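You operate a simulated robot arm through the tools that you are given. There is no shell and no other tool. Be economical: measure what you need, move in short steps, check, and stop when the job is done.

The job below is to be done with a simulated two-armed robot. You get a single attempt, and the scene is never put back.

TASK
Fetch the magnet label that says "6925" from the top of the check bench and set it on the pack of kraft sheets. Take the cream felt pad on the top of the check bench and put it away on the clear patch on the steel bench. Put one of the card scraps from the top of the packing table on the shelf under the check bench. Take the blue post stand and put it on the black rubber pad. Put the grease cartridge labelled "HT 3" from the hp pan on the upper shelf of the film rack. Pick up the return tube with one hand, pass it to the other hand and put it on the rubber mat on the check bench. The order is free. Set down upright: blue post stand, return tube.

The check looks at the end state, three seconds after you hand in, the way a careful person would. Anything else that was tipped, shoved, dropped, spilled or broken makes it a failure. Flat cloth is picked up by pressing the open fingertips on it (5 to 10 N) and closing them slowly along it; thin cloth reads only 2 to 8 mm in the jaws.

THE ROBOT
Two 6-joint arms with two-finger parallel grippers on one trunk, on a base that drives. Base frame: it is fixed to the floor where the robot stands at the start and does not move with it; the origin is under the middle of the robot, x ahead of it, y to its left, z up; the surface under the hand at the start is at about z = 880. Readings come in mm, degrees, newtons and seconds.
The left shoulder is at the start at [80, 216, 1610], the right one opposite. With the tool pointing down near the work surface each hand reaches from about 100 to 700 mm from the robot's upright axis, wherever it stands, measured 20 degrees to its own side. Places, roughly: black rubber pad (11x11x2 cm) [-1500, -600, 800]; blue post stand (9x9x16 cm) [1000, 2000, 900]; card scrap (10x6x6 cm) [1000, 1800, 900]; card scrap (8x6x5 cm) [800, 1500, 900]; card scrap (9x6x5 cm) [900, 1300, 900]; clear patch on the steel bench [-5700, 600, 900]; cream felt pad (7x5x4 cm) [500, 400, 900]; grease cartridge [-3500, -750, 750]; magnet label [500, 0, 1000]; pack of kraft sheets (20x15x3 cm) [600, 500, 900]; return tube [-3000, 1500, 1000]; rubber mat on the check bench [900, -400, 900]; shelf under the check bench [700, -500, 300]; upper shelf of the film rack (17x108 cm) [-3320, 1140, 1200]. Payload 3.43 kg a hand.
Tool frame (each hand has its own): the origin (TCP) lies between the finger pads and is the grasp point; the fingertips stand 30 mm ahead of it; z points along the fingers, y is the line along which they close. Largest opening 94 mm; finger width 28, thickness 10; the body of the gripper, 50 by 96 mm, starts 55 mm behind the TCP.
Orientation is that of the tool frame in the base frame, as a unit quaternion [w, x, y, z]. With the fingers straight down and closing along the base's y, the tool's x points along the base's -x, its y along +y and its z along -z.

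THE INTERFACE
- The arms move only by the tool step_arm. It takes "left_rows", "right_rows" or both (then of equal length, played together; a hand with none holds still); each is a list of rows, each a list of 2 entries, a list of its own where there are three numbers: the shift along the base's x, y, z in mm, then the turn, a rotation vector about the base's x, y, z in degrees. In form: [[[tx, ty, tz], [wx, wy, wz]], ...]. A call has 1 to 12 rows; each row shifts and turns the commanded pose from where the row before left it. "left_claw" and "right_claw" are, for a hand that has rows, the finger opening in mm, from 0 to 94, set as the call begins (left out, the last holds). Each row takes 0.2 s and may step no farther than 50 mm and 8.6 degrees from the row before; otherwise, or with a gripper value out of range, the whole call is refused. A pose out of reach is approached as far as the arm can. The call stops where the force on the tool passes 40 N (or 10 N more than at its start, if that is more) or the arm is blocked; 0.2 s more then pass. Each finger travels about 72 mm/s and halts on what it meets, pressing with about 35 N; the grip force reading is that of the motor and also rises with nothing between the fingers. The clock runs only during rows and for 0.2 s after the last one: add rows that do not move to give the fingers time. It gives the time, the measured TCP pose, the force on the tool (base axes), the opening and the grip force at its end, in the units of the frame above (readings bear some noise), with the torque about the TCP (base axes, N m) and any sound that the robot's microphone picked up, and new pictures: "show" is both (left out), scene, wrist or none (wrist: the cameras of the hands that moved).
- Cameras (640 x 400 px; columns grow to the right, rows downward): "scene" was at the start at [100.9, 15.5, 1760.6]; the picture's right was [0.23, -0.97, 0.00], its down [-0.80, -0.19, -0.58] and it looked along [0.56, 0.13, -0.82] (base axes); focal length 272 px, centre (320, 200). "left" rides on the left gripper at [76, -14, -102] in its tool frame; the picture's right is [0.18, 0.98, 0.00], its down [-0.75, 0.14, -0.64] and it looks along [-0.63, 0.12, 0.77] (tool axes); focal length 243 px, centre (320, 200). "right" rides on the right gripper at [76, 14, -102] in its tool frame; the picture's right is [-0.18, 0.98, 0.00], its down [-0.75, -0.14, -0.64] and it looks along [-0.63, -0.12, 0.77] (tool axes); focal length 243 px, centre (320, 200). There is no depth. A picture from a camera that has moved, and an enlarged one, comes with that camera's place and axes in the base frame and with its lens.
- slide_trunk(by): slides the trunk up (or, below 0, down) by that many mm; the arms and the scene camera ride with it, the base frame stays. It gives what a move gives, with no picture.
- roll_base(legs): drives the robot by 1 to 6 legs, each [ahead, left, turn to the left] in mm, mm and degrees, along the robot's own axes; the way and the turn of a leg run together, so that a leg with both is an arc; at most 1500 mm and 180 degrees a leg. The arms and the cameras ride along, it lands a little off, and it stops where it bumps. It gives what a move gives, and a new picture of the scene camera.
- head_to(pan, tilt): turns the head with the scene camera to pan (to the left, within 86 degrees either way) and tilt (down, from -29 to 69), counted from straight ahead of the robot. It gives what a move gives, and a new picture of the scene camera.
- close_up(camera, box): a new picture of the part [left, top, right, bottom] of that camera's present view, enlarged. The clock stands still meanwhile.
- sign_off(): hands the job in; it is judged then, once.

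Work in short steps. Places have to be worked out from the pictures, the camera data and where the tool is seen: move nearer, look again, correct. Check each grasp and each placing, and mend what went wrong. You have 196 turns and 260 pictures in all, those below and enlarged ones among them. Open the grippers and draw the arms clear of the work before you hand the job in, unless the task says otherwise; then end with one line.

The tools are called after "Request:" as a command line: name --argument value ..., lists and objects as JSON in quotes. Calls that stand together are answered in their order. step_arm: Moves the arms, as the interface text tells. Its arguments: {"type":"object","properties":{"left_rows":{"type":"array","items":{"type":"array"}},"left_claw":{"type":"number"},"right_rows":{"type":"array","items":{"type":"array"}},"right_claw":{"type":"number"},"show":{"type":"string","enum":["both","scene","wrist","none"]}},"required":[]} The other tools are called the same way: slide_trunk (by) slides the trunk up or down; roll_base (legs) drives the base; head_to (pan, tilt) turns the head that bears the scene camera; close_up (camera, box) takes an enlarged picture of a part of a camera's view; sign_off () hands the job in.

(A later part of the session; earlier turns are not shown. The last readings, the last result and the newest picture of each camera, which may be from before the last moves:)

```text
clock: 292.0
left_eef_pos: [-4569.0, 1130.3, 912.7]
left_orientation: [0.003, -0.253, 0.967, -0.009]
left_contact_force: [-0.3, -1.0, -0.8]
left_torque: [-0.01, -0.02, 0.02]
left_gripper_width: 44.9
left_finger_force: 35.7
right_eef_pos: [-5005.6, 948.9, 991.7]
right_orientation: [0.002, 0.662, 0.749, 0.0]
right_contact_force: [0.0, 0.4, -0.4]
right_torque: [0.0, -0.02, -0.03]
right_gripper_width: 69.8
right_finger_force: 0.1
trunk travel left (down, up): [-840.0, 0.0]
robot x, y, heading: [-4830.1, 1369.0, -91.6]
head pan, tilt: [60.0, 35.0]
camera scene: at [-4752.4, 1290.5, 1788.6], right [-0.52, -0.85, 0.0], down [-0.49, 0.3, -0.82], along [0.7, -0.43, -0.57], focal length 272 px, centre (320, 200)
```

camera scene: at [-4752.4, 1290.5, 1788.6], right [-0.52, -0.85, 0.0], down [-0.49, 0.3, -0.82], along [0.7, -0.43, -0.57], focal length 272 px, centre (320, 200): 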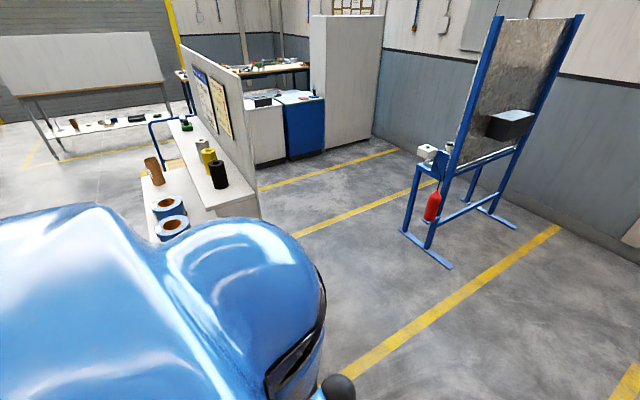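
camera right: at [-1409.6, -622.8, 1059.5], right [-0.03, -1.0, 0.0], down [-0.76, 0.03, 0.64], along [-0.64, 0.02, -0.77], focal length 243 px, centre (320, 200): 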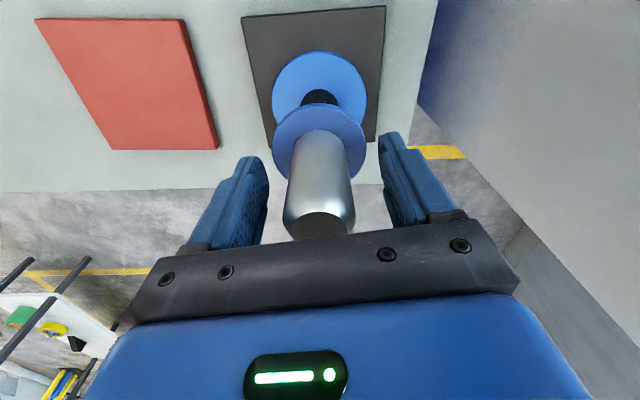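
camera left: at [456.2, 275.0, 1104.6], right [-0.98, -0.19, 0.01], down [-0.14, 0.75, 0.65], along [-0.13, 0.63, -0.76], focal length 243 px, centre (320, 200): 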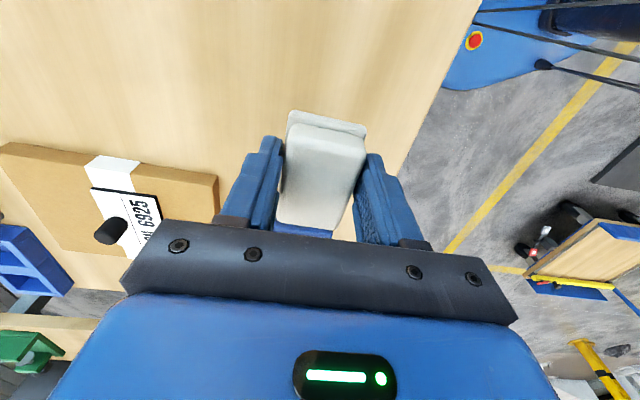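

The rack and its items look undisturbed. I now go on: 730 mm ahead (toward -y), then turn right to face the steel bench.

Request:
roll_base --legs '[[730, 0, 0], [0, 0, -88.4]]'

Request:
head_to --pan 0 --tilt 38

Request:
close_up --camera "scene" --box '[160, 130, 480, 330]'

```text
clock: 299.8
left_eef_pos: [-5074.5, 397.3, 911.3]
left_orientation: [-0.005, 0.502, 0.865, -0.009]
left_contact_force: [-0.2, -0.3, -0.4]
left_torque: [0.01, 0.01, -0.05]
left_gripper_width: 44.8
left_finger_force: 35.3
right_eef_pos: [-5260.6, 832.2, 992.0]
right_orientation: [0.001, 0.998, 0.066, -0.002]
right_contact_force: [0.6, -0.2, -0.3]
right_torque: [0.0, -0.03, 0.02]
right_gripper_width: 70.0
right_finger_force: 0.0
trunk travel left (down, up): [-840.0, 0.0]
robot x, y, heading: [-4838.8, 655.2, 178.9]
head pan, tilt: [60.0, 35.0]
camera scene: at [-4915.9, 581.0, 1788.6], right [-0.86, 0.51, 0.0], down [0.3, 0.49, -0.82], along [-0.42, -0.7, -0.57], focal length 272 px, centre (320, 200)
```

scene: 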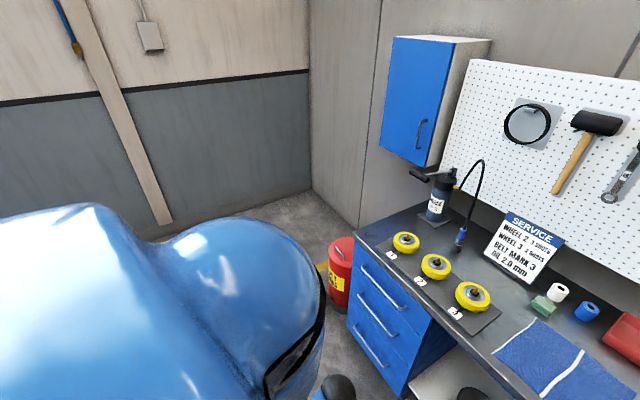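

```text
clock: 301.1
left_eef_pos: [-5073.9, 396.5, 912.4]
left_orientation: [-0.005, 0.502, 0.865, -0.008]
left_contact_force: [0.4, -0.5, 0.1]
left_torque: [0.01, 0.04, -0.01]
left_gripper_width: 44.6
left_finger_force: 35.3
right_eef_pos: [-5261.3, 832.9, 991.9]
right_orientation: [0.001, 0.998, 0.067, -0.002]
right_contact_force: [0.1, 0.9, 0.2]
right_torque: [-0.03, -0.04, -0.02]
right_gripper_width: 69.9
right_finger_force: 0.0
trunk travel left (down, up): [-840.0, 0.0]
robot x, y, heading: [-4839.8, 656.9, 179.1]
head pan, tilt: [0.0, 38.0]
camera scene: at [-4956.9, 658.1, 1784.0], right [0.02, 1.0, 0.0], down [0.62, -0.01, -0.79], along [-0.79, 0.01, -0.62], focal length 272 px, centre (320, 200)
```

scene: 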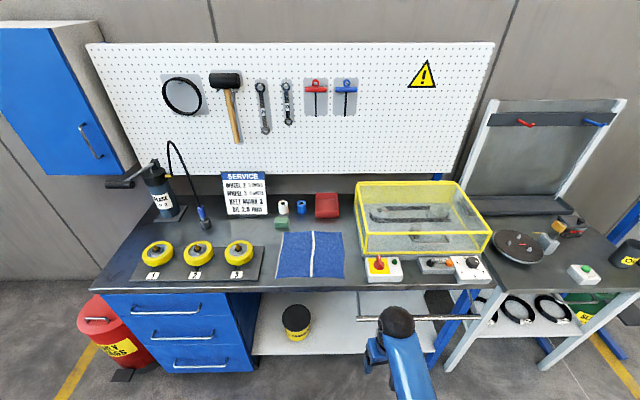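

```text
2.00 times, centred on (320, 230) of scene
camera zoom: at [-4956.9, 658.1, 1784.0], right [0.02, 1.0, 0.0], down [0.62, -0.01, -0.79], along [-0.79, 0.01, -0.62], focal length 545 px, centre (320, 140)
```

zoom: 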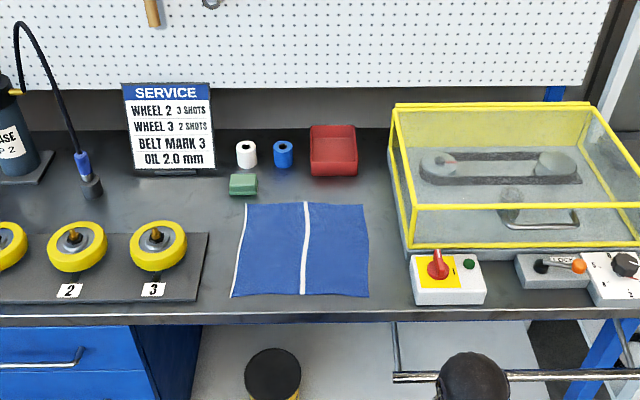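

The steel bench top is crowded; the listed patch position falls near the blue cloth. I drive closer to measure the top accurately.

Request:
roll_base --legs '[[250, 0, 0.9]]'

Request:
head_to --pan 0 --tilt 50

Request:
close_up --camera "scene" --box '[60, 100, 440, 340]'

```text
clock: 302.9
left_eef_pos: [-5318.3, 397.4, 912.4]
left_orientation: [-0.006, 0.496, 0.868, -0.008]
left_contact_force: [1.1, 0.1, -1.0]
left_torque: [0.05, -0.02, -0.04]
left_gripper_width: 44.8
left_finger_force: 34.9
right_eef_pos: [-5509.6, 829.6, 993.1]
right_orientation: [0.001, 0.997, 0.074, -0.003]
right_contact_force: [-0.2, 0.0, 0.2]
right_torque: [-0.01, 0.04, 0.0]
right_gripper_width: 70.0
right_finger_force: 0.1
trunk travel left (down, up): [-840.0, 0.0]
robot x, y, heading: [-5089.4, 661.0, 180.0]
head pan, tilt: [0.0, 38.0]
camera scene: at [-5201.0, 659.3, 1784.5], right [0.0, 1.0, 0.0], down [0.61, 0.0, -0.79], along [-0.79, 0.0, -0.61], focal length 272 px, centre (320, 200)
```

scene: 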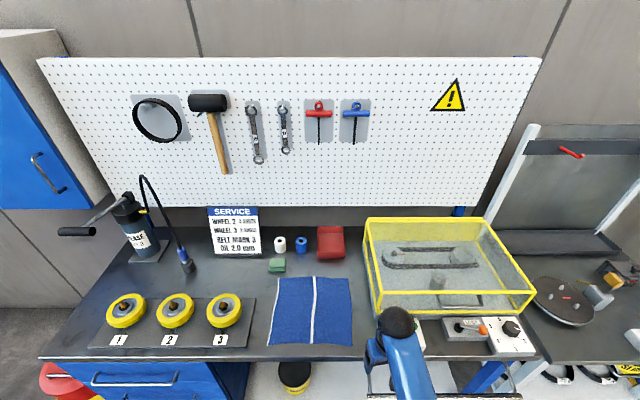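

```text
clock: 303.6
left_eef_pos: [-5321.4, 396.8, 910.9]
left_orientation: [-0.005, 0.496, 0.868, -0.009]
left_contact_force: [-0.4, 0.4, -0.6]
left_torque: [0.02, 0.02, -0.01]
left_gripper_width: 44.8
left_finger_force: 34.8
right_eef_pos: [-5511.9, 829.4, 993.1]
right_orientation: [0.001, 0.997, 0.074, -0.002]
right_contact_force: [0.0, 0.2, 0.0]
right_torque: [0.02, 0.04, -0.01]
right_gripper_width: 70.0
right_finger_force: 0.1
trunk travel left (down, up): [-840.0, 0.0]
robot x, y, heading: [-5089.3, 662.1, 179.9]
head pan, tilt: [0.0, 50.0]
camera scene: at [-5196.5, 659.3, 1767.0], right [0.0, 1.0, 0.0], down [0.77, 0.0, -0.64], along [-0.64, 0.0, -0.77], focal length 272 px, centre (320, 200)
```

scene: 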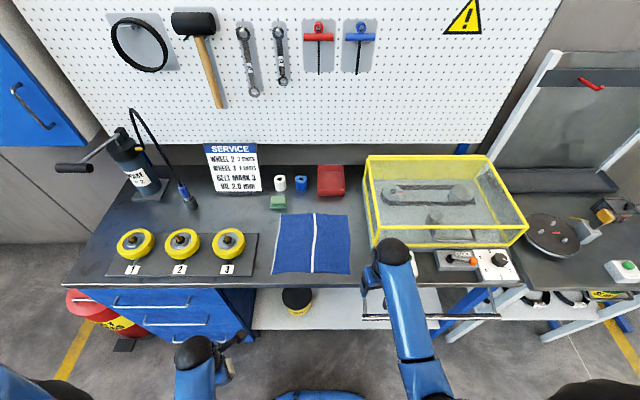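

```text
1.67 times, centred on (250, 220) of scene
camera zoom: at [-5196.5, 659.3, 1767.0], right [0.0, 1.0, 0.0], down [0.77, 0.0, -0.64], along [-0.64, 0.0, -0.77], focal length 454 px, centre (437, 167)
```

zoom: 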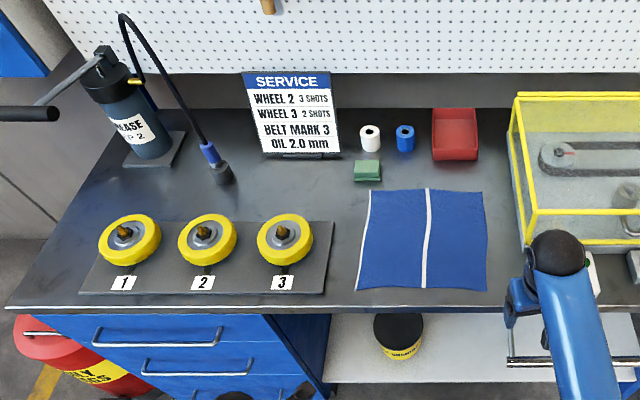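

I zoom in tightly on the middle of the bench to understand what the blue sheet is.

Request:
close_up --camera "scene" --box '[230, 170, 390, 300]'

```text
3.08 times, centred on (310, 235) of scene
camera zoom: at [-5196.5, 659.3, 1767.0], right [0.0, 1.0, 0.0], down [0.77, 0.0, -0.64], along [-0.64, 0.0, -0.77], focal length 838 px, centre (351, 92)
```

zoom: 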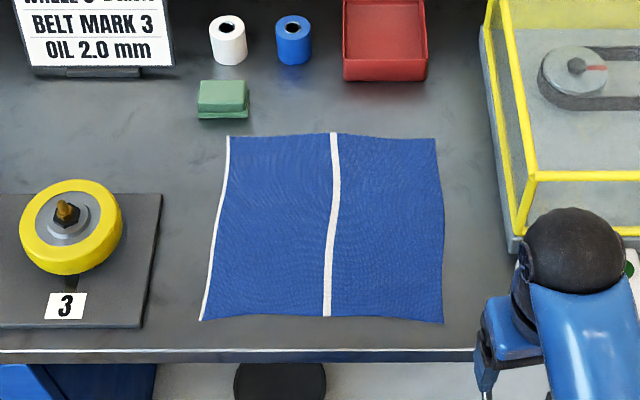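

It is a thin cloth lying in the middle, and the listed patch centre (-5700, 600) is the rigid-object-free middle area, exactly there. I'll set the pad at that spot. First I tuck the right hand back a bit.

Request:
step_arm --right_rows '[[[30, 0, -5], [0, 0, 0]], [[30, 0, -5], [0, 0, 0]], [[30, 0, -5], [0, 0, 0]], [[0, 0, 0], [0, 0, 0]]]' --show "none"

Request:
roll_base --legs '[[80, 0, 0]]'

Request:
step_arm --left_rows '[[[-10, 30, 5], [0, 0, -6]], [[-15, 40, 5], [0, 0, -6]], [[-20, 40, 5], [0, 0, -6]], [[-20, 40, 5], [0, 0, -6]], [[-30, 20, 10], [0, 0, -6.5]], [[-35, 10, 10], [0, 0, 0]], [[0, 0, 0], [0, 0, 0]]]' --show "both"

```text
clock: 304.6
left_eef_pos: [-5321.9, 395.9, 911.2]
left_orientation: [-0.005, 0.497, 0.868, -0.008]
left_contact_force: [0.4, -0.5, -0.4]
left_torque: [0.0, -0.03, 0.0]
left_gripper_width: 45.1
left_finger_force: 35.5
right_eef_pos: [-5423.0, 828.6, 976.9]
right_orientation: [0.001, 0.997, 0.074, -0.002]
right_contact_force: [0.1, -0.2, 0.0]
right_torque: [0.01, 0.0, -0.03]
right_gripper_width: 70.0
right_finger_force: 0.2
trunk travel left (down, up): [-840.0, 0.0]
robot x, y, heading: [-5091.1, 662.6, 179.8]
head pan, tilt: [0.0, 50.0]
```

```text
clock: 305.7
left_eef_pos: [-5391.3, 396.6, 913.8]
left_orientation: [-0.009, 0.496, 0.868, -0.01]
left_contact_force: [0.4, -1.3, -0.4]
left_torque: [-0.02, 0.09, 0.01]
left_gripper_width: 44.9
left_finger_force: 34.9
right_eef_pos: [-5491.7, 829.1, 979.8]
right_orientation: [0.0, 0.997, 0.074, -0.005]
right_contact_force: [1.4, 0.1, 0.4]
right_torque: [-0.04, 0.06, 0.0]
right_gripper_width: 70.1
right_finger_force: 0.1
trunk travel left (down, up): [-840.0, 0.0]
robot x, y, heading: [-5167.9, 663.2, 179.7]
head pan, tilt: [0.0, 50.0]
camera scene: at [-5259.8, 659.4, 1768.0], right [0.0, 1.0, 0.0], down [0.76, 0.0, -0.65], along [-0.65, 0.0, -0.76], focal length 272 px, centre (320, 200)
```

scene: 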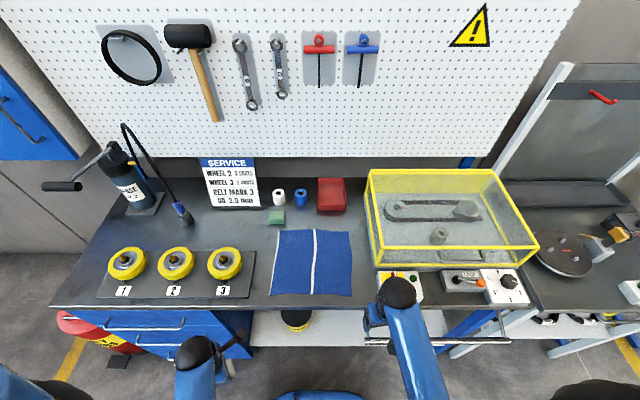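

```text
clock: 307.3
left_eef_pos: [-5529.2, 576.5, 951.6]
left_orientation: [-0.006, 0.706, 0.708, -0.007]
left_contact_force: [-0.5, -0.1, 0.6]
left_torque: [0.02, 0.01, 0.02]
left_gripper_width: 44.6
left_finger_force: 35.2
right_eef_pos: [-5501.9, 828.9, 975.8]
right_orientation: [0.002, 0.997, 0.074, -0.001]
right_contact_force: [-0.5, -1.2, -0.6]
right_torque: [0.02, -0.02, 0.01]
right_gripper_width: 69.8
right_finger_force: 0.1
trunk travel left (down, up): [-840.0, 0.0]
robot x, y, heading: [-5169.5, 660.7, 179.9]
head pan, tilt: [0.0, 50.0]
camera scene: at [-5276.6, 659.4, 1766.8], right [0.0, 1.0, 0.0], down [0.77, 0.0, -0.64], along [-0.64, 0.0, -0.77], focal length 272 px, centre (320, 200)
camera left: at [-5542.1, 652.4, 1053.3], right [0.98, 0.19, -0.02], down [0.15, -0.75, 0.64], along [0.11, -0.63, -0.77], focal length 243 px, centre (320, 200)
```

scene: 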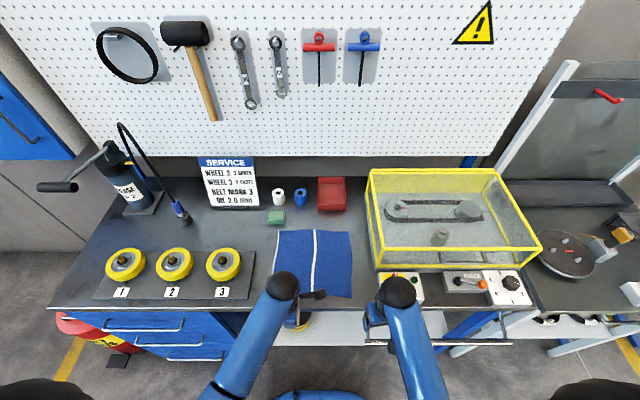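
left: 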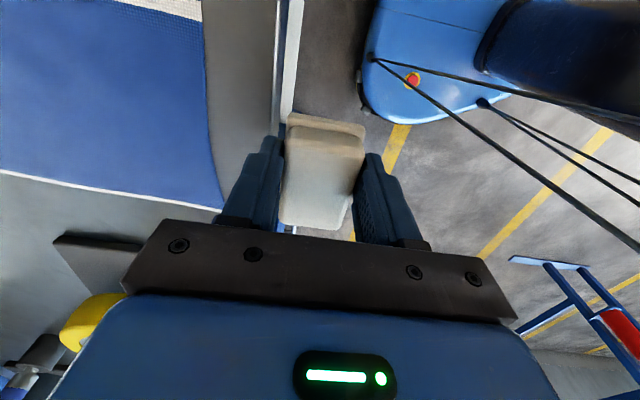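

I carry the pad forward over the patch centre at [-5700, 600].

Request:
step_arm --left_rows '[[[-43, 6, 8], [0, 0, 0]], [[-43, 6, 8], [0, 0, 0]], [[-43, 6, 8], [0, 0, 0]], [[-42, 6, 0], [0, 0, 0]], [[0, 0, 0], [0, 0, 0]]]' --show "both"

```text
clock: 308.5
left_eef_pos: [-5701.0, 598.2, 976.2]
left_orientation: [-0.006, 0.706, 0.708, -0.007]
left_contact_force: [0.5, -0.2, -0.1]
left_torque: [0.02, 0.01, -0.04]
left_gripper_width: 44.8
left_finger_force: 35.3
right_eef_pos: [-5499.6, 829.2, 976.1]
right_orientation: [0.002, 0.997, 0.074, 0.0]
right_contact_force: [0.4, 0.3, -0.2]
right_torque: [0.01, -0.04, -0.03]
right_gripper_width: 70.2
right_finger_force: 0.0
trunk travel left (down, up): [-840.0, 0.0]
robot x, y, heading: [-5167.9, 660.0, 180.2]
head pan, tilt: [0.0, 50.0]
camera scene: at [-5276.0, 659.7, 1766.8], right [0.0, 1.0, 0.0], down [0.77, 0.0, -0.64], along [-0.64, 0.0, -0.77], focal length 272 px, centre (320, 200)
camera left: at [-5713.1, 675.1, 1077.9], right [0.98, 0.19, -0.02], down [0.15, -0.75, 0.64], along [0.11, -0.63, -0.77], focal length 243 px, centre (320, 200)
```

scene: 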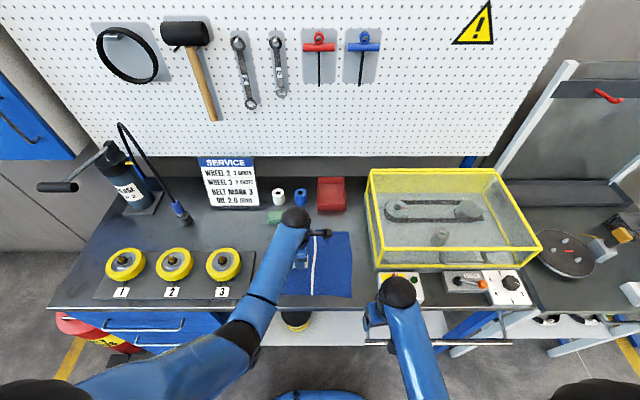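
left: 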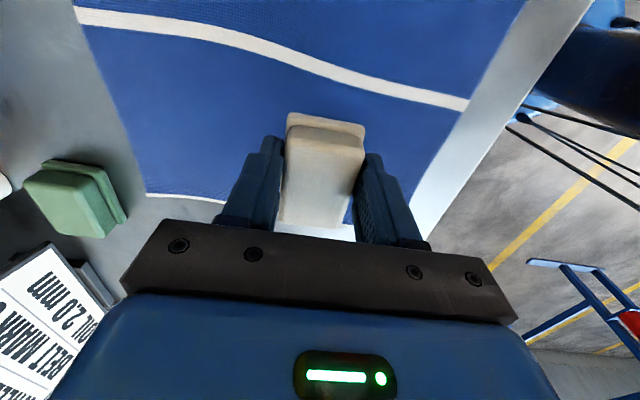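

The pad is over the patch. I lower until contact.

Request:
step_arm --left_rows '[[[0, 0, -15], [0, 0, 0]], [[0, 0, -10], [0, 0, 0]], [[0, 0, -5], [0, 0, 0]], [[0, 0, -4], [0, 0, 0]], [[0, 0, 0], [0, 0, 0]]]' --show "none"

```text
clock: 309.7
left_eef_pos: [-5700.1, 601.2, 940.7]
left_orientation: [-0.007, 0.707, 0.707, -0.008]
left_contact_force: [-0.4, 0.4, -1.2]
left_torque: [-0.02, -0.03, 0.01]
left_gripper_width: 44.4
left_finger_force: 35.2
right_eef_pos: [-5500.2, 828.4, 975.5]
right_orientation: [0.001, 0.997, 0.074, -0.001]
right_contact_force: [-0.5, -0.3, 0.7]
right_torque: [-0.02, 0.01, 0.03]
right_gripper_width: 70.1
right_finger_force: 0.0
trunk travel left (down, up): [-840.0, 0.0]
robot x, y, heading: [-5168.3, 657.0, 179.9]
head pan, tilt: [0.0, 50.0]
```

Request:
step_arm --left_rows '[[[0, 0, -4], [0, 0, 0]], [[0, 0, -4], [0, 0, 0]], [[0, 0, -4], [0, 0, 0]], [[0, 0, 0], [0, 0, 0]]]' --show "wrist"

```text
clock: 310.5
left_eef_pos: [-5704.2, 602.1, 938.3]
left_orientation: [-0.015, 0.707, 0.707, -0.011]
left_contact_force: [4.4, 1.1, 25.2]
left_torque: [-0.29, -0.63, 0.09]
left_gripper_width: 44.8
left_finger_force: 35.4
right_eef_pos: [-5498.0, 828.2, 976.6]
right_orientation: [0.002, 0.997, 0.073, -0.001]
right_contact_force: [0.2, -0.4, 0.3]
right_torque: [-0.01, -0.02, 0.01]
right_gripper_width: 69.9
right_finger_force: 0.0
trunk travel left (down, up): [-840.0, 0.0]
robot x, y, heading: [-5170.3, 661.0, 179.8]
head pan, tilt: [0.0, 50.0]
stopped in row 4 (left hand): the force on the tool passed its limit at 41 N (the readings are from after the stop); the commanded pose is now the measured one
camera left: at [-5715.6, 678.6, 1040.6], right [0.98, 0.19, -0.04], down [0.17, -0.76, 0.63], along [0.09, -0.63, -0.77], focal length 243 px, centre (320, 200)
```

left: 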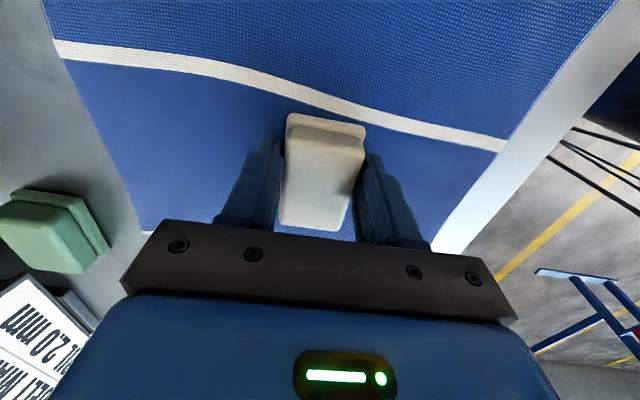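

Contact. I ease off 3 mm, open, and rise.

Request:
step_arm --left_rows '[[[0, 0, 4], [0, 0, 0]], [[0, 0, 0], [0, 0, 0]]]' --show "none"

Request:
step_arm --left_rows '[[[0, 0, 0], [0, 0, 0]], [[0, 0, 0], [0, 0, 0]], [[0, 0, 0], [0, 0, 0]], [[0, 0, 15], [0, 0, 0]], [[0, 0, 25], [0, 0, 0]], [[30, 0, 15], [0, 0, 0]], [[40, 0, 0], [0, 0, 0]], [[40, 0, 0], [0, 0, 0]], [[0, 0, 0], [0, 0, 0]]]' --left_claw 85 --show "both"

```text
clock: 311.1
left_eef_pos: [-5704.3, 600.7, 938.4]
left_orientation: [-0.013, 0.706, 0.708, -0.01]
left_contact_force: [-1.9, 0.2, 6.0]
left_torque: [-0.08, -0.04, -0.02]
left_gripper_width: 44.9
left_finger_force: 34.2
right_eef_pos: [-5500.2, 829.0, 975.3]
right_orientation: [0.001, 0.997, 0.074, 0.0]
right_contact_force: [-0.7, 0.0, 0.6]
right_torque: [0.02, 0.01, -0.01]
right_gripper_width: 70.0
right_finger_force: 0.1
trunk travel left (down, up): [-840.0, 0.0]
robot x, y, heading: [-5170.4, 664.6, 179.8]
head pan, tilt: [0.0, 50.0]
```

```text
clock: 313.1
left_eef_pos: [-5593.8, 602.2, 993.5]
left_orientation: [-0.012, 0.706, 0.708, -0.01]
left_contact_force: [-1.1, 0.3, 0.3]
left_torque: [-0.05, 0.0, 0.0]
left_gripper_width: 85.3
left_finger_force: 0.0
right_eef_pos: [-5500.8, 828.7, 976.5]
right_orientation: [0.0, 0.997, 0.074, -0.001]
right_contact_force: [-0.3, -0.2, -1.2]
right_torque: [0.01, 0.0, 0.01]
right_gripper_width: 70.0
right_finger_force: 0.2
trunk travel left (down, up): [-840.0, 0.0]
robot x, y, heading: [-5167.3, 661.0, 179.8]
head pan, tilt: [0.0, 50.0]
camera scene: at [-5276.0, 659.6, 1766.8], right [0.0, 1.0, 0.0], down [0.77, 0.0, -0.64], along [-0.64, 0.0, -0.77], focal length 272 px, centre (320, 200)
camera left: at [-5605.7, 677.9, 1096.2], right [0.98, 0.19, -0.03], down [0.16, -0.76, 0.63], along [0.1, -0.63, -0.77], focal length 243 px, centre (320, 200)
```

scene: 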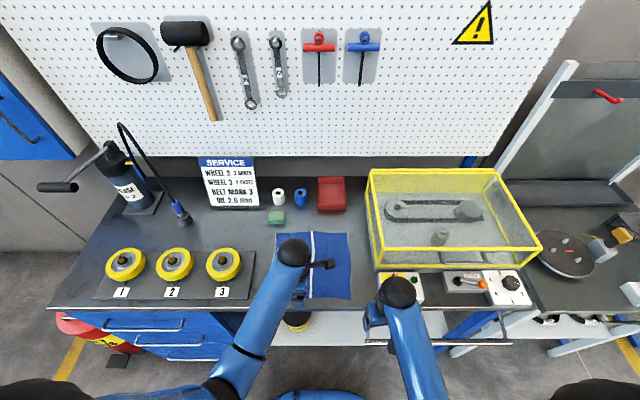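
left: 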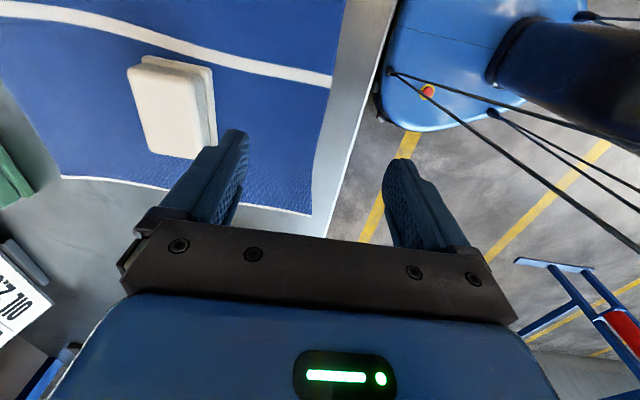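

The felt pad lies on the patch, cloth undisturbed. I back off, retract the left hand, and turn toward the pegboard table with the hp pan.

Request:
roll_base --legs '[[-500, 0, 0], [0, 0, 100]]'

Request:
head_to --pan 20 --tilt 20

```text
clock: 320.3
left_eef_pos: [-4532.8, 251.0, 995.3]
left_orientation: [0.0, -0.097, 0.995, -0.016]
left_contact_force: [0.3, -0.7, 0.2]
left_torque: [0.03, -0.01, 0.02]
left_gripper_width: 84.6
left_finger_force: 0.1
right_eef_pos: [-4775.3, 300.3, 976.1]
right_orientation: [0.001, 0.577, 0.817, 0.0]
right_contact_force: [0.2, -0.2, 0.0]
right_torque: [0.01, 0.03, 0.0]
right_gripper_width: 70.0
right_finger_force: 0.1
trunk travel left (down, up): [-840.0, 0.0]
robot x, y, heading: [-4670.2, 658.3, -79.0]
head pan, tilt: [0.0, 50.0]
camera scene: at [-4652.1, 552.0, 1766.9], right [-0.98, -0.19, 0.0], down [-0.14, 0.75, -0.64], along [0.12, -0.63, -0.77], focal length 272 px, centre (320, 200)
```

scene: 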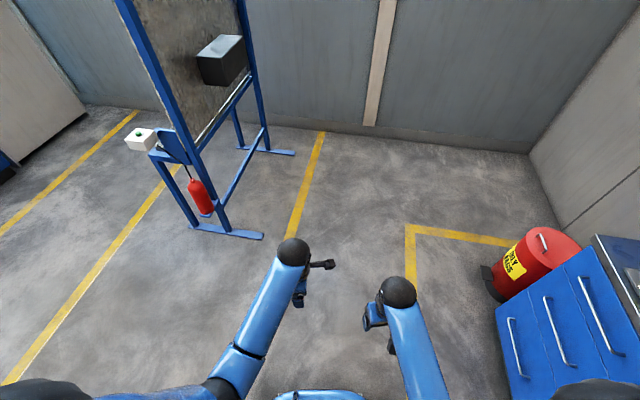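

```text
clock: 321.3
left_eef_pos: [-4533.7, 250.6, 993.4]
left_orientation: [0.0, -0.098, 0.995, -0.016]
left_contact_force: [0.2, -0.1, -0.4]
left_torque: [-0.02, -0.06, 0.0]
left_gripper_width: 84.8
left_finger_force: 0.1
right_eef_pos: [-4775.0, 300.1, 976.0]
right_orientation: [0.001, 0.577, 0.817, 0.001]
right_contact_force: [-1.0, -0.2, -0.2]
right_torque: [0.02, -0.01, -0.04]
right_gripper_width: 70.0
right_finger_force: 0.0
trunk travel left (down, up): [-840.0, 0.0]
robot x, y, heading: [-4671.8, 660.5, -79.5]
head pan, tilt: [20.0, 20.0]
camera scene: at [-4618.6, 547.6, 1812.4], right [-0.86, -0.51, 0.0], down [-0.18, 0.29, -0.94], along [0.48, -0.81, -0.34], focal length 272 px, centre (320, 200)
```

scene: 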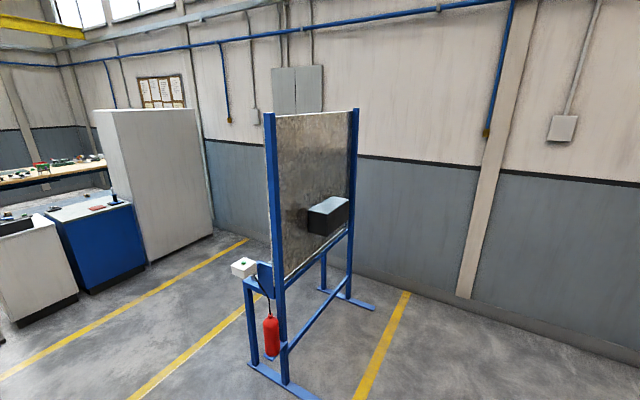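

The board's front faces +x, so I go round to its +x side: via y≈400, to x≈-2770, then y≈-900, facing -x.

Request:
roll_base --legs '[[0, 0, -10.5], [280, 0, 0], [0, 1500, 0], [0, 400, 0], [1250, 0, 0], [0, 0, -90]]'

Request:
head_to --pan 0 --tilt 35

```text
clock: 342.8
left_eef_pos: [-3173.8, -907.5, 994.2]
left_orientation: [-0.012, 0.702, 0.712, -0.01]
left_contact_force: [0.0, 0.4, -1.2]
left_torque: [-0.01, -0.04, 0.0]
left_gripper_width: 85.3
left_finger_force: 0.0
right_eef_pos: [-3082.3, -678.9, 975.4]
right_orientation: [0.001, 0.997, 0.079, -0.001]
right_contact_force: [0.2, 0.1, -0.2]
right_torque: [0.0, 0.01, 0.03]
right_gripper_width: 69.9
right_finger_force: 0.1
trunk travel left (down, up): [-840.0, 0.0]
robot x, y, heading: [-2746.9, -846.3, -179.7]
head pan, tilt: [20.0, 20.0]
camera scene: at [-2865.4, -878.4, 1812.4], right [-0.35, 0.94, 0.0], down [0.32, 0.12, -0.94], along [-0.88, -0.33, -0.34], focal length 272 px, centre (320, 200)
```

scene: 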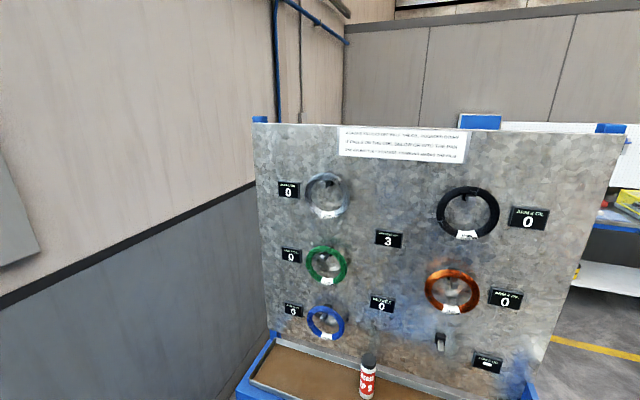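

```text
clock: 343.6
left_eef_pos: [-3173.4, -907.1, 993.3]
left_orientation: [-0.013, 0.702, 0.712, -0.01]
left_contact_force: [0.2, 0.6, -0.3]
left_torque: [-0.02, 0.0, -0.04]
left_gripper_width: 85.1
left_finger_force: 0.0
right_eef_pos: [-3082.0, -679.7, 975.3]
right_orientation: [0.0, 0.997, 0.08, 0.0]
right_contact_force: [-1.0, 0.5, 0.5]
right_torque: [0.01, -0.02, -0.02]
right_gripper_width: 69.8
right_finger_force: 0.1
trunk travel left (down, up): [-840.0, 0.0]
robot x, y, heading: [-2747.8, -848.2, -179.7]
head pan, tilt: [0.0, 35.0]
camera scene: at [-2866.3, -846.3, 1788.6], right [-0.01, 1.0, 0.0], down [0.57, 0.01, -0.82], along [-0.82, -0.01, -0.57], focal length 272 px, centre (320, 200)
```

scene: 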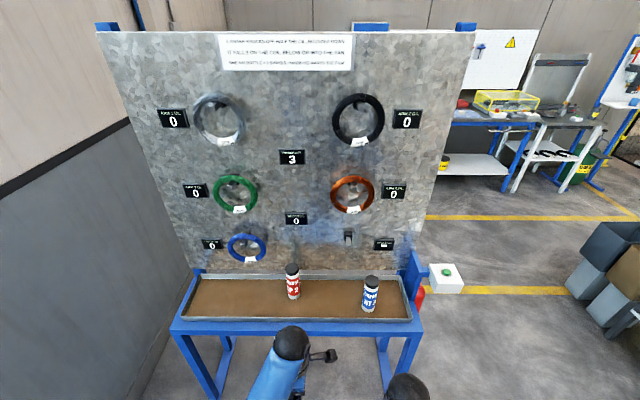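

I zoom in on the two cartridges to read their labels.

Request:
close_up --camera "scene" --box '[180, 250, 440, 340]'

Request:
close_up --camera "scene" --box '[270, 250, 400, 330]'

Request:
close_up --camera "scene" --box '[520, 190, 640, 350]'

```text
2.46 times, centred on (310, 295) of scene
camera zoom: at [-2866.3, -846.3, 1788.6], right [-0.01, 1.0, 0.0], down [0.57, 0.01, -0.82], along [-0.82, -0.01, -0.57], focal length 670 px, centre (345, -34)
```

zoom: 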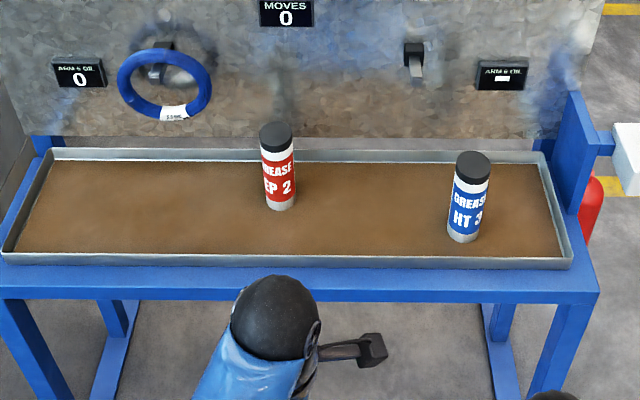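

```text
4.92 times, centred on (335, 290) of scene
camera zoom: at [-2866.3, -846.3, 1788.6], right [-0.01, 1.0, 0.0], down [0.57, 0.01, -0.82], along [-0.82, -0.01, -0.57], focal length 1341 px, centre (246, -243)
```

zoom: 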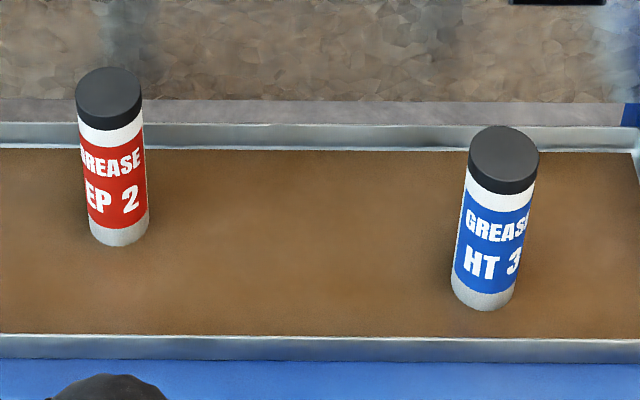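

```text
2.50 times, centred on (580, 270) of scene
camera zoom: at [-2866.3, -846.3, 1788.6], right [-0.01, 1.0, 0.0], down [0.57, 0.01, -0.82], along [-0.82, -0.01, -0.57], focal length 681 px, centre (-330, 25)
```

zoom: 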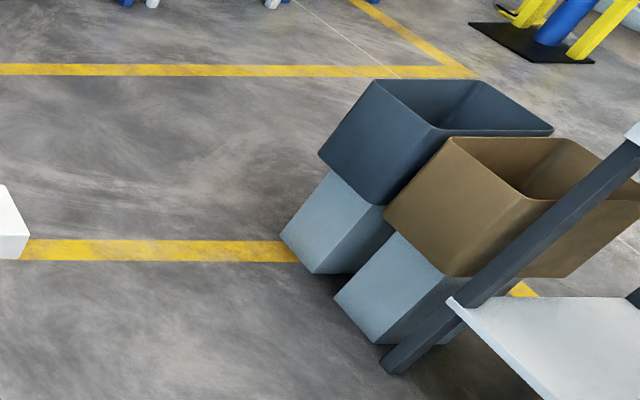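

"HT 3" is the blue cartridge at right (≈[-3543, -650], ~53 mm wide, top z≈950). I drive forward 300 mm and use the right hand.

Request:
roll_base --legs '[[300, 0, -0.3]]'

Request:
step_arm --right_rows '[[[-15, 15, 10], [0, 0, -2]], [[-15, 15, 10], [0, 0, -2]], [[0, 0, 0], [0, 0, -2]], [[0, 0, 0], [0, 0, -3]], [[0, 0, 0], [0, 0, 0]]]' --right_claw 94 --show "both"

```text
clock: 345.7
left_eef_pos: [-3473.4, -907.2, 995.2]
left_orientation: [-0.013, 0.704, 0.71, -0.01]
left_contact_force: [-0.7, 0.4, 0.1]
left_torque: [0.02, 0.0, 0.0]
left_gripper_width: 84.9
left_finger_force: 0.1
right_eef_pos: [-3381.0, -678.6, 976.8]
right_orientation: [0.001, 0.997, 0.077, -0.001]
right_contact_force: [0.4, 0.1, 0.0]
right_torque: [-0.03, 0.05, 0.02]
right_gripper_width: 69.8
right_finger_force: 0.1
trunk travel left (down, up): [-840.0, 0.0]
robot x, y, heading: [-3051.0, -849.7, -179.5]
head pan, tilt: [0.0, 35.0]
camera scene: at [-3163.4, -847.7, 1788.9], right [0.0, 1.0, 0.0], down [0.57, 0.0, -0.82], along [-0.82, 0.0, -0.57], focal length 272 px, centre (320, 200)
```

scene: 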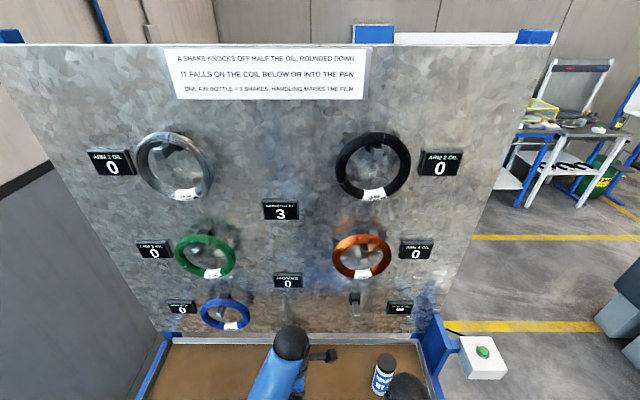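

```text
clock: 346.9
left_eef_pos: [-3475.1, -907.5, 993.8]
left_orientation: [-0.013, 0.704, 0.71, -0.01]
left_contact_force: [-0.3, 1.0, 0.0]
left_torque: [0.02, -0.02, 0.01]
left_gripper_width: 84.9
left_finger_force: 0.0
right_eef_pos: [-3411.1, -648.5, 996.7]
right_orientation: [0.001, 1.0, -0.001, -0.001]
right_contact_force: [0.6, -0.2, 0.3]
right_torque: [-0.01, 0.02, 0.02]
right_gripper_width: 93.8
right_finger_force: 0.0
trunk travel left (down, up): [-840.0, 0.0]
robot x, y, heading: [-3049.0, -846.9, -179.7]
head pan, tilt: [0.0, 35.0]
camera scene: at [-3167.4, -847.7, 1788.6], right [0.0, 1.0, 0.0], down [0.57, 0.0, -0.82], along [-0.82, 0.0, -0.57], focal length 272 px, centre (320, 200)
camera right: at [-3335.1, -664.2, 1099.3], right [-0.19, -0.98, 0.0], down [-0.75, 0.14, 0.64], along [-0.63, 0.12, -0.77], focal length 243 px, centre (320, 200)
```

scene: 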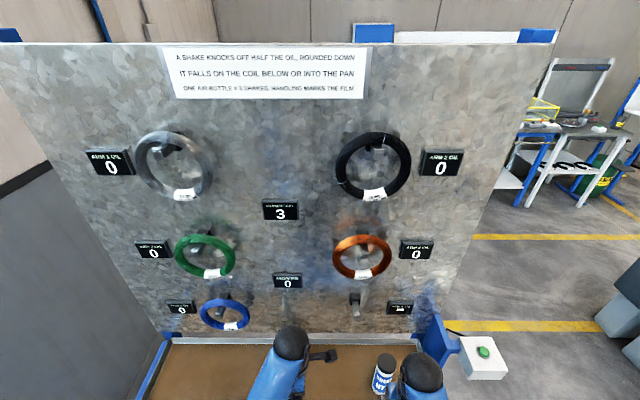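
right: 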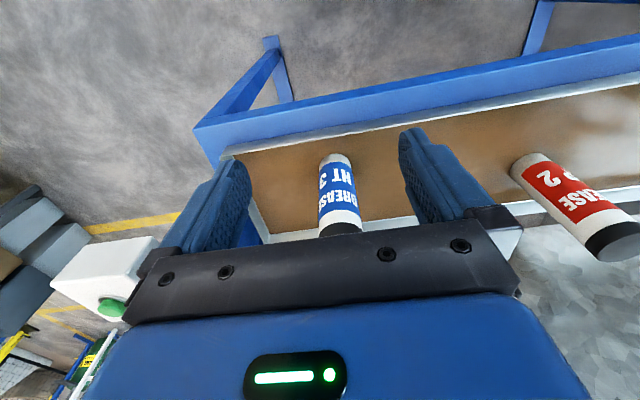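

Lined up. I move the right hand forward over the cartridge at z≈997 (tips above its top).

Request:
step_arm --right_rows '[[[-40, 0, 5], [0, 0, 0]], [[-40, 0, 5], [0, 0, 0]], [[-30, 0, 0], [0, 0, 0]], [[0, 0, 0], [0, 0, 0]]]' --show "wrist"

```text
clock: 347.9
left_eef_pos: [-3474.3, -906.5, 995.0]
left_orientation: [-0.013, 0.704, 0.71, -0.01]
left_contact_force: [0.3, 0.2, -0.3]
left_torque: [0.0, -0.02, 0.02]
left_gripper_width: 85.3
left_finger_force: 0.1
right_eef_pos: [-3520.5, -650.5, 1008.8]
right_orientation: [0.001, 1.0, 0.0, 0.0]
right_contact_force: [-0.5, 0.0, 0.1]
right_torque: [-0.03, -0.01, 0.02]
right_gripper_width: 93.9
right_finger_force: 0.0
trunk travel left (down, up): [-840.0, 0.0]
robot x, y, heading: [-3048.9, -846.4, -179.7]
head pan, tilt: [0.0, 35.0]
camera right: at [-3443.9, -665.0, 1111.0], right [-0.19, -0.98, 0.0], down [-0.75, 0.14, 0.64], along [-0.63, 0.12, -0.77], focal length 243 px, centre (320, 200)
```

right: 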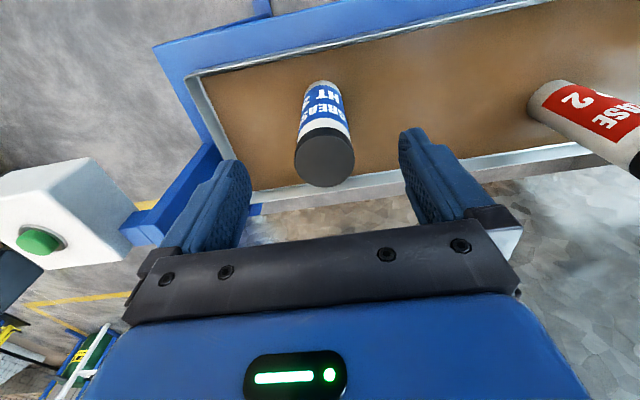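

The cap is at ≈[-3556, -648, 919]. I centre over it and lower to TCP z≈885.

Request:
step_arm --right_rows '[[[-36, 2, 0], [0, 0, 0]], [[0, 0, -40], [0, 0, 0]], [[0, 0, -40], [0, 0, 0]], [[0, 0, -40], [0, 0, 0]], [[0, 0, 0], [0, 0, 0]]]' --show "wrist"

```text
clock: 349.1
left_eef_pos: [-3475.6, -908.1, 994.0]
left_orientation: [-0.012, 0.705, 0.709, -0.009]
left_contact_force: [0.2, -0.3, 0.8]
left_torque: [0.01, 0.02, 0.01]
left_gripper_width: 85.1
left_finger_force: 0.1
right_eef_pos: [-3558.2, -647.4, 885.8]
right_orientation: [0.0, 1.0, 0.0, -0.001]
right_contact_force: [0.1, 0.0, -0.6]
right_torque: [-0.01, -0.03, 0.0]
right_gripper_width: 94.0
right_finger_force: 0.1
trunk travel left (down, up): [-840.0, 0.0]
robot x, y, heading: [-3051.7, -847.1, -179.7]
head pan, tilt: [0.0, 35.0]
camera right: at [-3482.1, -663.1, 989.0], right [-0.19, -0.98, 0.0], down [-0.75, 0.14, 0.64], along [-0.63, 0.12, -0.77], focal length 243 px, centre (320, 200)
```

right: 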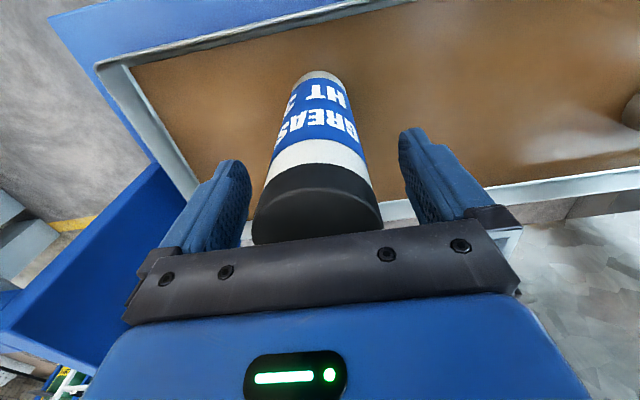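

The cartridge is between the fingers. I close on it and lift.

Request:
step_arm --right_rows '[[[0, 0, 0], [0, 0, 0]], [[0, 0, 0], [0, 0, 0]], [[0, 0, 0], [0, 0, 0]], [[0, 0, 0], [0, 0, 0]]]' --right_claw 30 --show "none"

Request:
step_arm --right_rows '[[[0, 0, 15], [0, 0, 0]], [[0, 0, 30], [0, 0, 0]], [[0, 0, 40], [0, 0, 0]], [[0, 0, 15], [0, 0, 0]], [[0, 0, 0], [0, 0, 0]]]' --show "wrist"

```text
clock: 350.1
left_eef_pos: [-3475.7, -907.8, 993.9]
left_orientation: [-0.012, 0.704, 0.71, -0.01]
left_contact_force: [1.0, 0.1, -0.2]
left_torque: [0.0, -0.01, 0.05]
left_gripper_width: 84.8
left_finger_force: 0.0
right_eef_pos: [-3558.1, -646.8, 885.9]
right_orientation: [0.001, 1.0, -0.001, -0.001]
right_contact_force: [0.2, 2.7, 2.6]
right_torque: [0.32, -0.08, 0.06]
right_gripper_width: 53.6
right_finger_force: 34.3
trunk travel left (down, up): [-840.0, 0.0]
robot x, y, heading: [-3049.4, -843.5, -179.6]
head pan, tilt: [0.0, 35.0]
```

```text
clock: 351.3
left_eef_pos: [-3475.9, -906.5, 994.1]
left_orientation: [-0.012, 0.704, 0.71, -0.009]
left_contact_force: [-0.4, 0.4, -0.2]
left_torque: [0.0, 0.02, 0.0]
left_gripper_width: 84.9
left_finger_force: 0.0
right_eef_pos: [-3558.3, -648.7, 986.6]
right_orientation: [0.001, 1.0, -0.001, 0.0]
right_contact_force: [0.1, 0.2, -3.7]
right_torque: [0.01, 0.01, 0.0]
right_gripper_width: 53.7
right_finger_force: 34.7
trunk travel left (down, up): [-840.0, 0.0]
robot x, y, heading: [-3043.8, -848.5, -179.7]
head pan, tilt: [0.0, 35.0]
camera right: at [-3481.5, -663.4, 1088.5], right [-0.19, -0.98, 0.0], down [-0.75, 0.14, 0.64], along [-0.63, 0.12, -0.77], focal length 243 px, centre (320, 200)
```

right: 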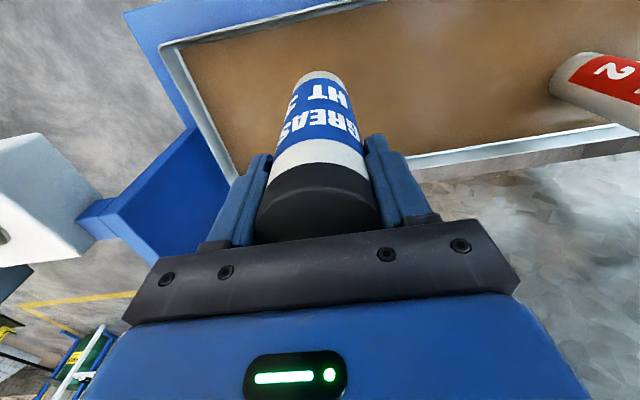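

Held at 53.7 mm — but the rack's upper shelf (z 1200) is too high for a tool-down hold, so I must regrip it from the side. I set it back down in the same place, release and rise.

Request:
step_arm --right_rows '[[[0, 0, -40], [0, 0, 0]], [[0, 0, -40], [0, 0, 0]], [[0, 0, -15], [0, 0, 0]], [[0, 0, -3], [0, 0, 0]], [[0, 0, -3], [0, 0, 0]], [[0, 0, 0], [0, 0, 0]]]' --show "none"

```text
clock: 352.7
left_eef_pos: [-3474.1, -906.4, 995.1]
left_orientation: [-0.012, 0.704, 0.71, -0.01]
left_contact_force: [0.7, 0.6, 0.4]
left_torque: [0.0, 0.02, -0.02]
left_gripper_width: 85.0
left_finger_force: 0.1
right_eef_pos: [-3559.3, -647.6, 887.0]
right_orientation: [0.0, 1.0, -0.002, -0.002]
right_contact_force: [1.8, 1.4, 13.1]
right_torque: [0.3, -0.68, 0.05]
right_gripper_width: 53.6
right_finger_force: 34.7
trunk travel left (down, up): [-840.0, 0.0]
robot x, y, heading: [-3048.8, -842.6, -179.6]
head pan, tilt: [0.0, 35.0]
```

Down again with contact. I open, rise 120 mm and check it still stands.

Request:
step_arm --right_rows '[[[0, 0, 1], [0, 0, 0]], [[0, 0, 0], [0, 0, 0]], [[0, 0, 0], [0, 0, 0]], [[0, 0, 30], [0, 0, 0]], [[0, 0, 45], [0, 0, 0]], [[0, 0, 40], [0, 0, 0]], [[0, 0, 0], [0, 0, 0]]]' --right_claw 94 --show "wrist"

Request:
roll_base --legs '[[-350, 0, 0]]'

Request:
slide_trunk --by -320

```text
clock: 354.3
left_eef_pos: [-3474.8, -907.7, 993.8]
left_orientation: [-0.013, 0.704, 0.71, -0.01]
left_contact_force: [0.2, -0.4, 0.8]
left_torque: [0.01, -0.02, -0.06]
left_gripper_width: 85.0
left_finger_force: 0.2
right_eef_pos: [-3557.7, -647.5, 999.6]
right_orientation: [0.001, 1.0, 0.0, 0.0]
right_contact_force: [0.7, -0.4, 0.3]
right_torque: [0.03, 0.01, 0.02]
right_gripper_width: 93.8
right_finger_force: 0.1
trunk travel left (down, up): [-840.0, 0.0]
robot x, y, heading: [-3047.6, -848.2, -179.9]
head pan, tilt: [0.0, 35.0]
camera right: at [-3481.5, -662.7, 1103.1], right [-0.19, -0.98, 0.0], down [-0.75, 0.14, 0.64], along [-0.63, 0.12, -0.77], focal length 243 px, centre (320, 200)
```

right: 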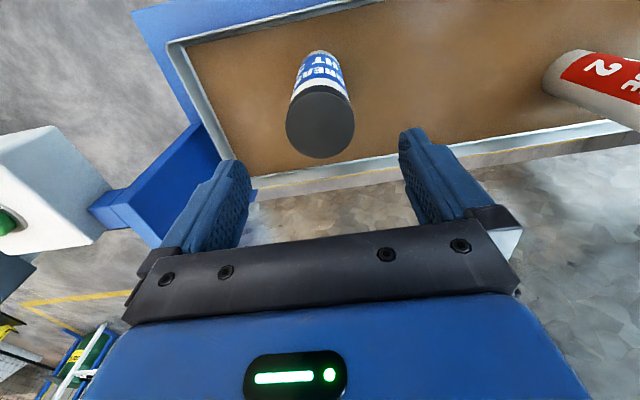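

```text
clock: 356.6
left_eef_pos: [-3126.1, -907.5, 992.7]
left_orientation: [-0.01, 0.7, 0.714, -0.009]
left_contact_force: [0.4, 0.5, -0.5]
left_torque: [-0.03, -0.04, 0.01]
left_gripper_width: 84.9
left_finger_force: 0.1
right_eef_pos: [-3212.5, -649.3, 998.4]
right_orientation: [0.001, 1.0, 0.003, 0.0]
right_contact_force: [0.1, -0.3, -0.7]
right_torque: [0.0, 0.01, -0.01]
right_gripper_width: 94.1
right_finger_force: 0.1
trunk travel left (down, up): [-840.0, 0.0]
robot x, y, heading: [-2699.3, -844.4, -179.0]
head pan, tilt: [0.0, 35.0]
camera scene: at [-2821.6, -845.7, 1788.2], right [-0.01, 1.0, 0.0], down [0.58, 0.01, -0.82], along [-0.82, -0.01, -0.58], focal length 272 px, centre (320, 200)
```

scene: 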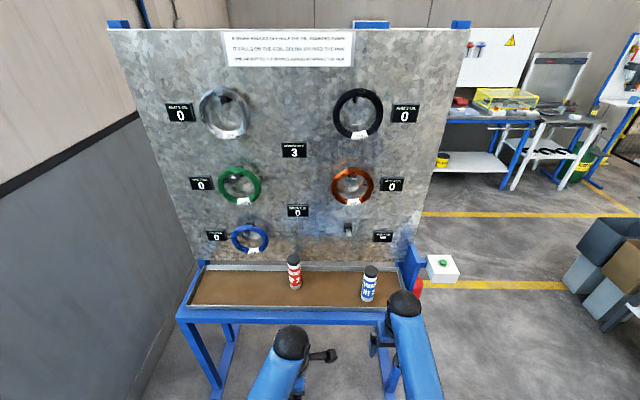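

```text
clock: 359.7
left_eef_pos: [-3123.8, -908.1, 673.7]
left_orientation: [-0.012, 0.701, 0.713, -0.01]
left_contact_force: [-0.3, 0.5, -0.1]
left_torque: [0.01, 0.03, 0.01]
left_gripper_width: 84.8
left_finger_force: 0.0
right_eef_pos: [-3209.0, -649.0, 679.3]
right_orientation: [0.001, 1.0, 0.003, -0.001]
right_contact_force: [-0.3, -0.5, -0.2]
right_torque: [-0.01, 0.01, -0.03]
right_gripper_width: 94.0
right_finger_force: 0.1
trunk travel left (down, up): [-520.0, 320.0]
robot x, y, heading: [-2699.3, -843.9, -179.1]
head pan, tilt: [0.0, 35.0]
```

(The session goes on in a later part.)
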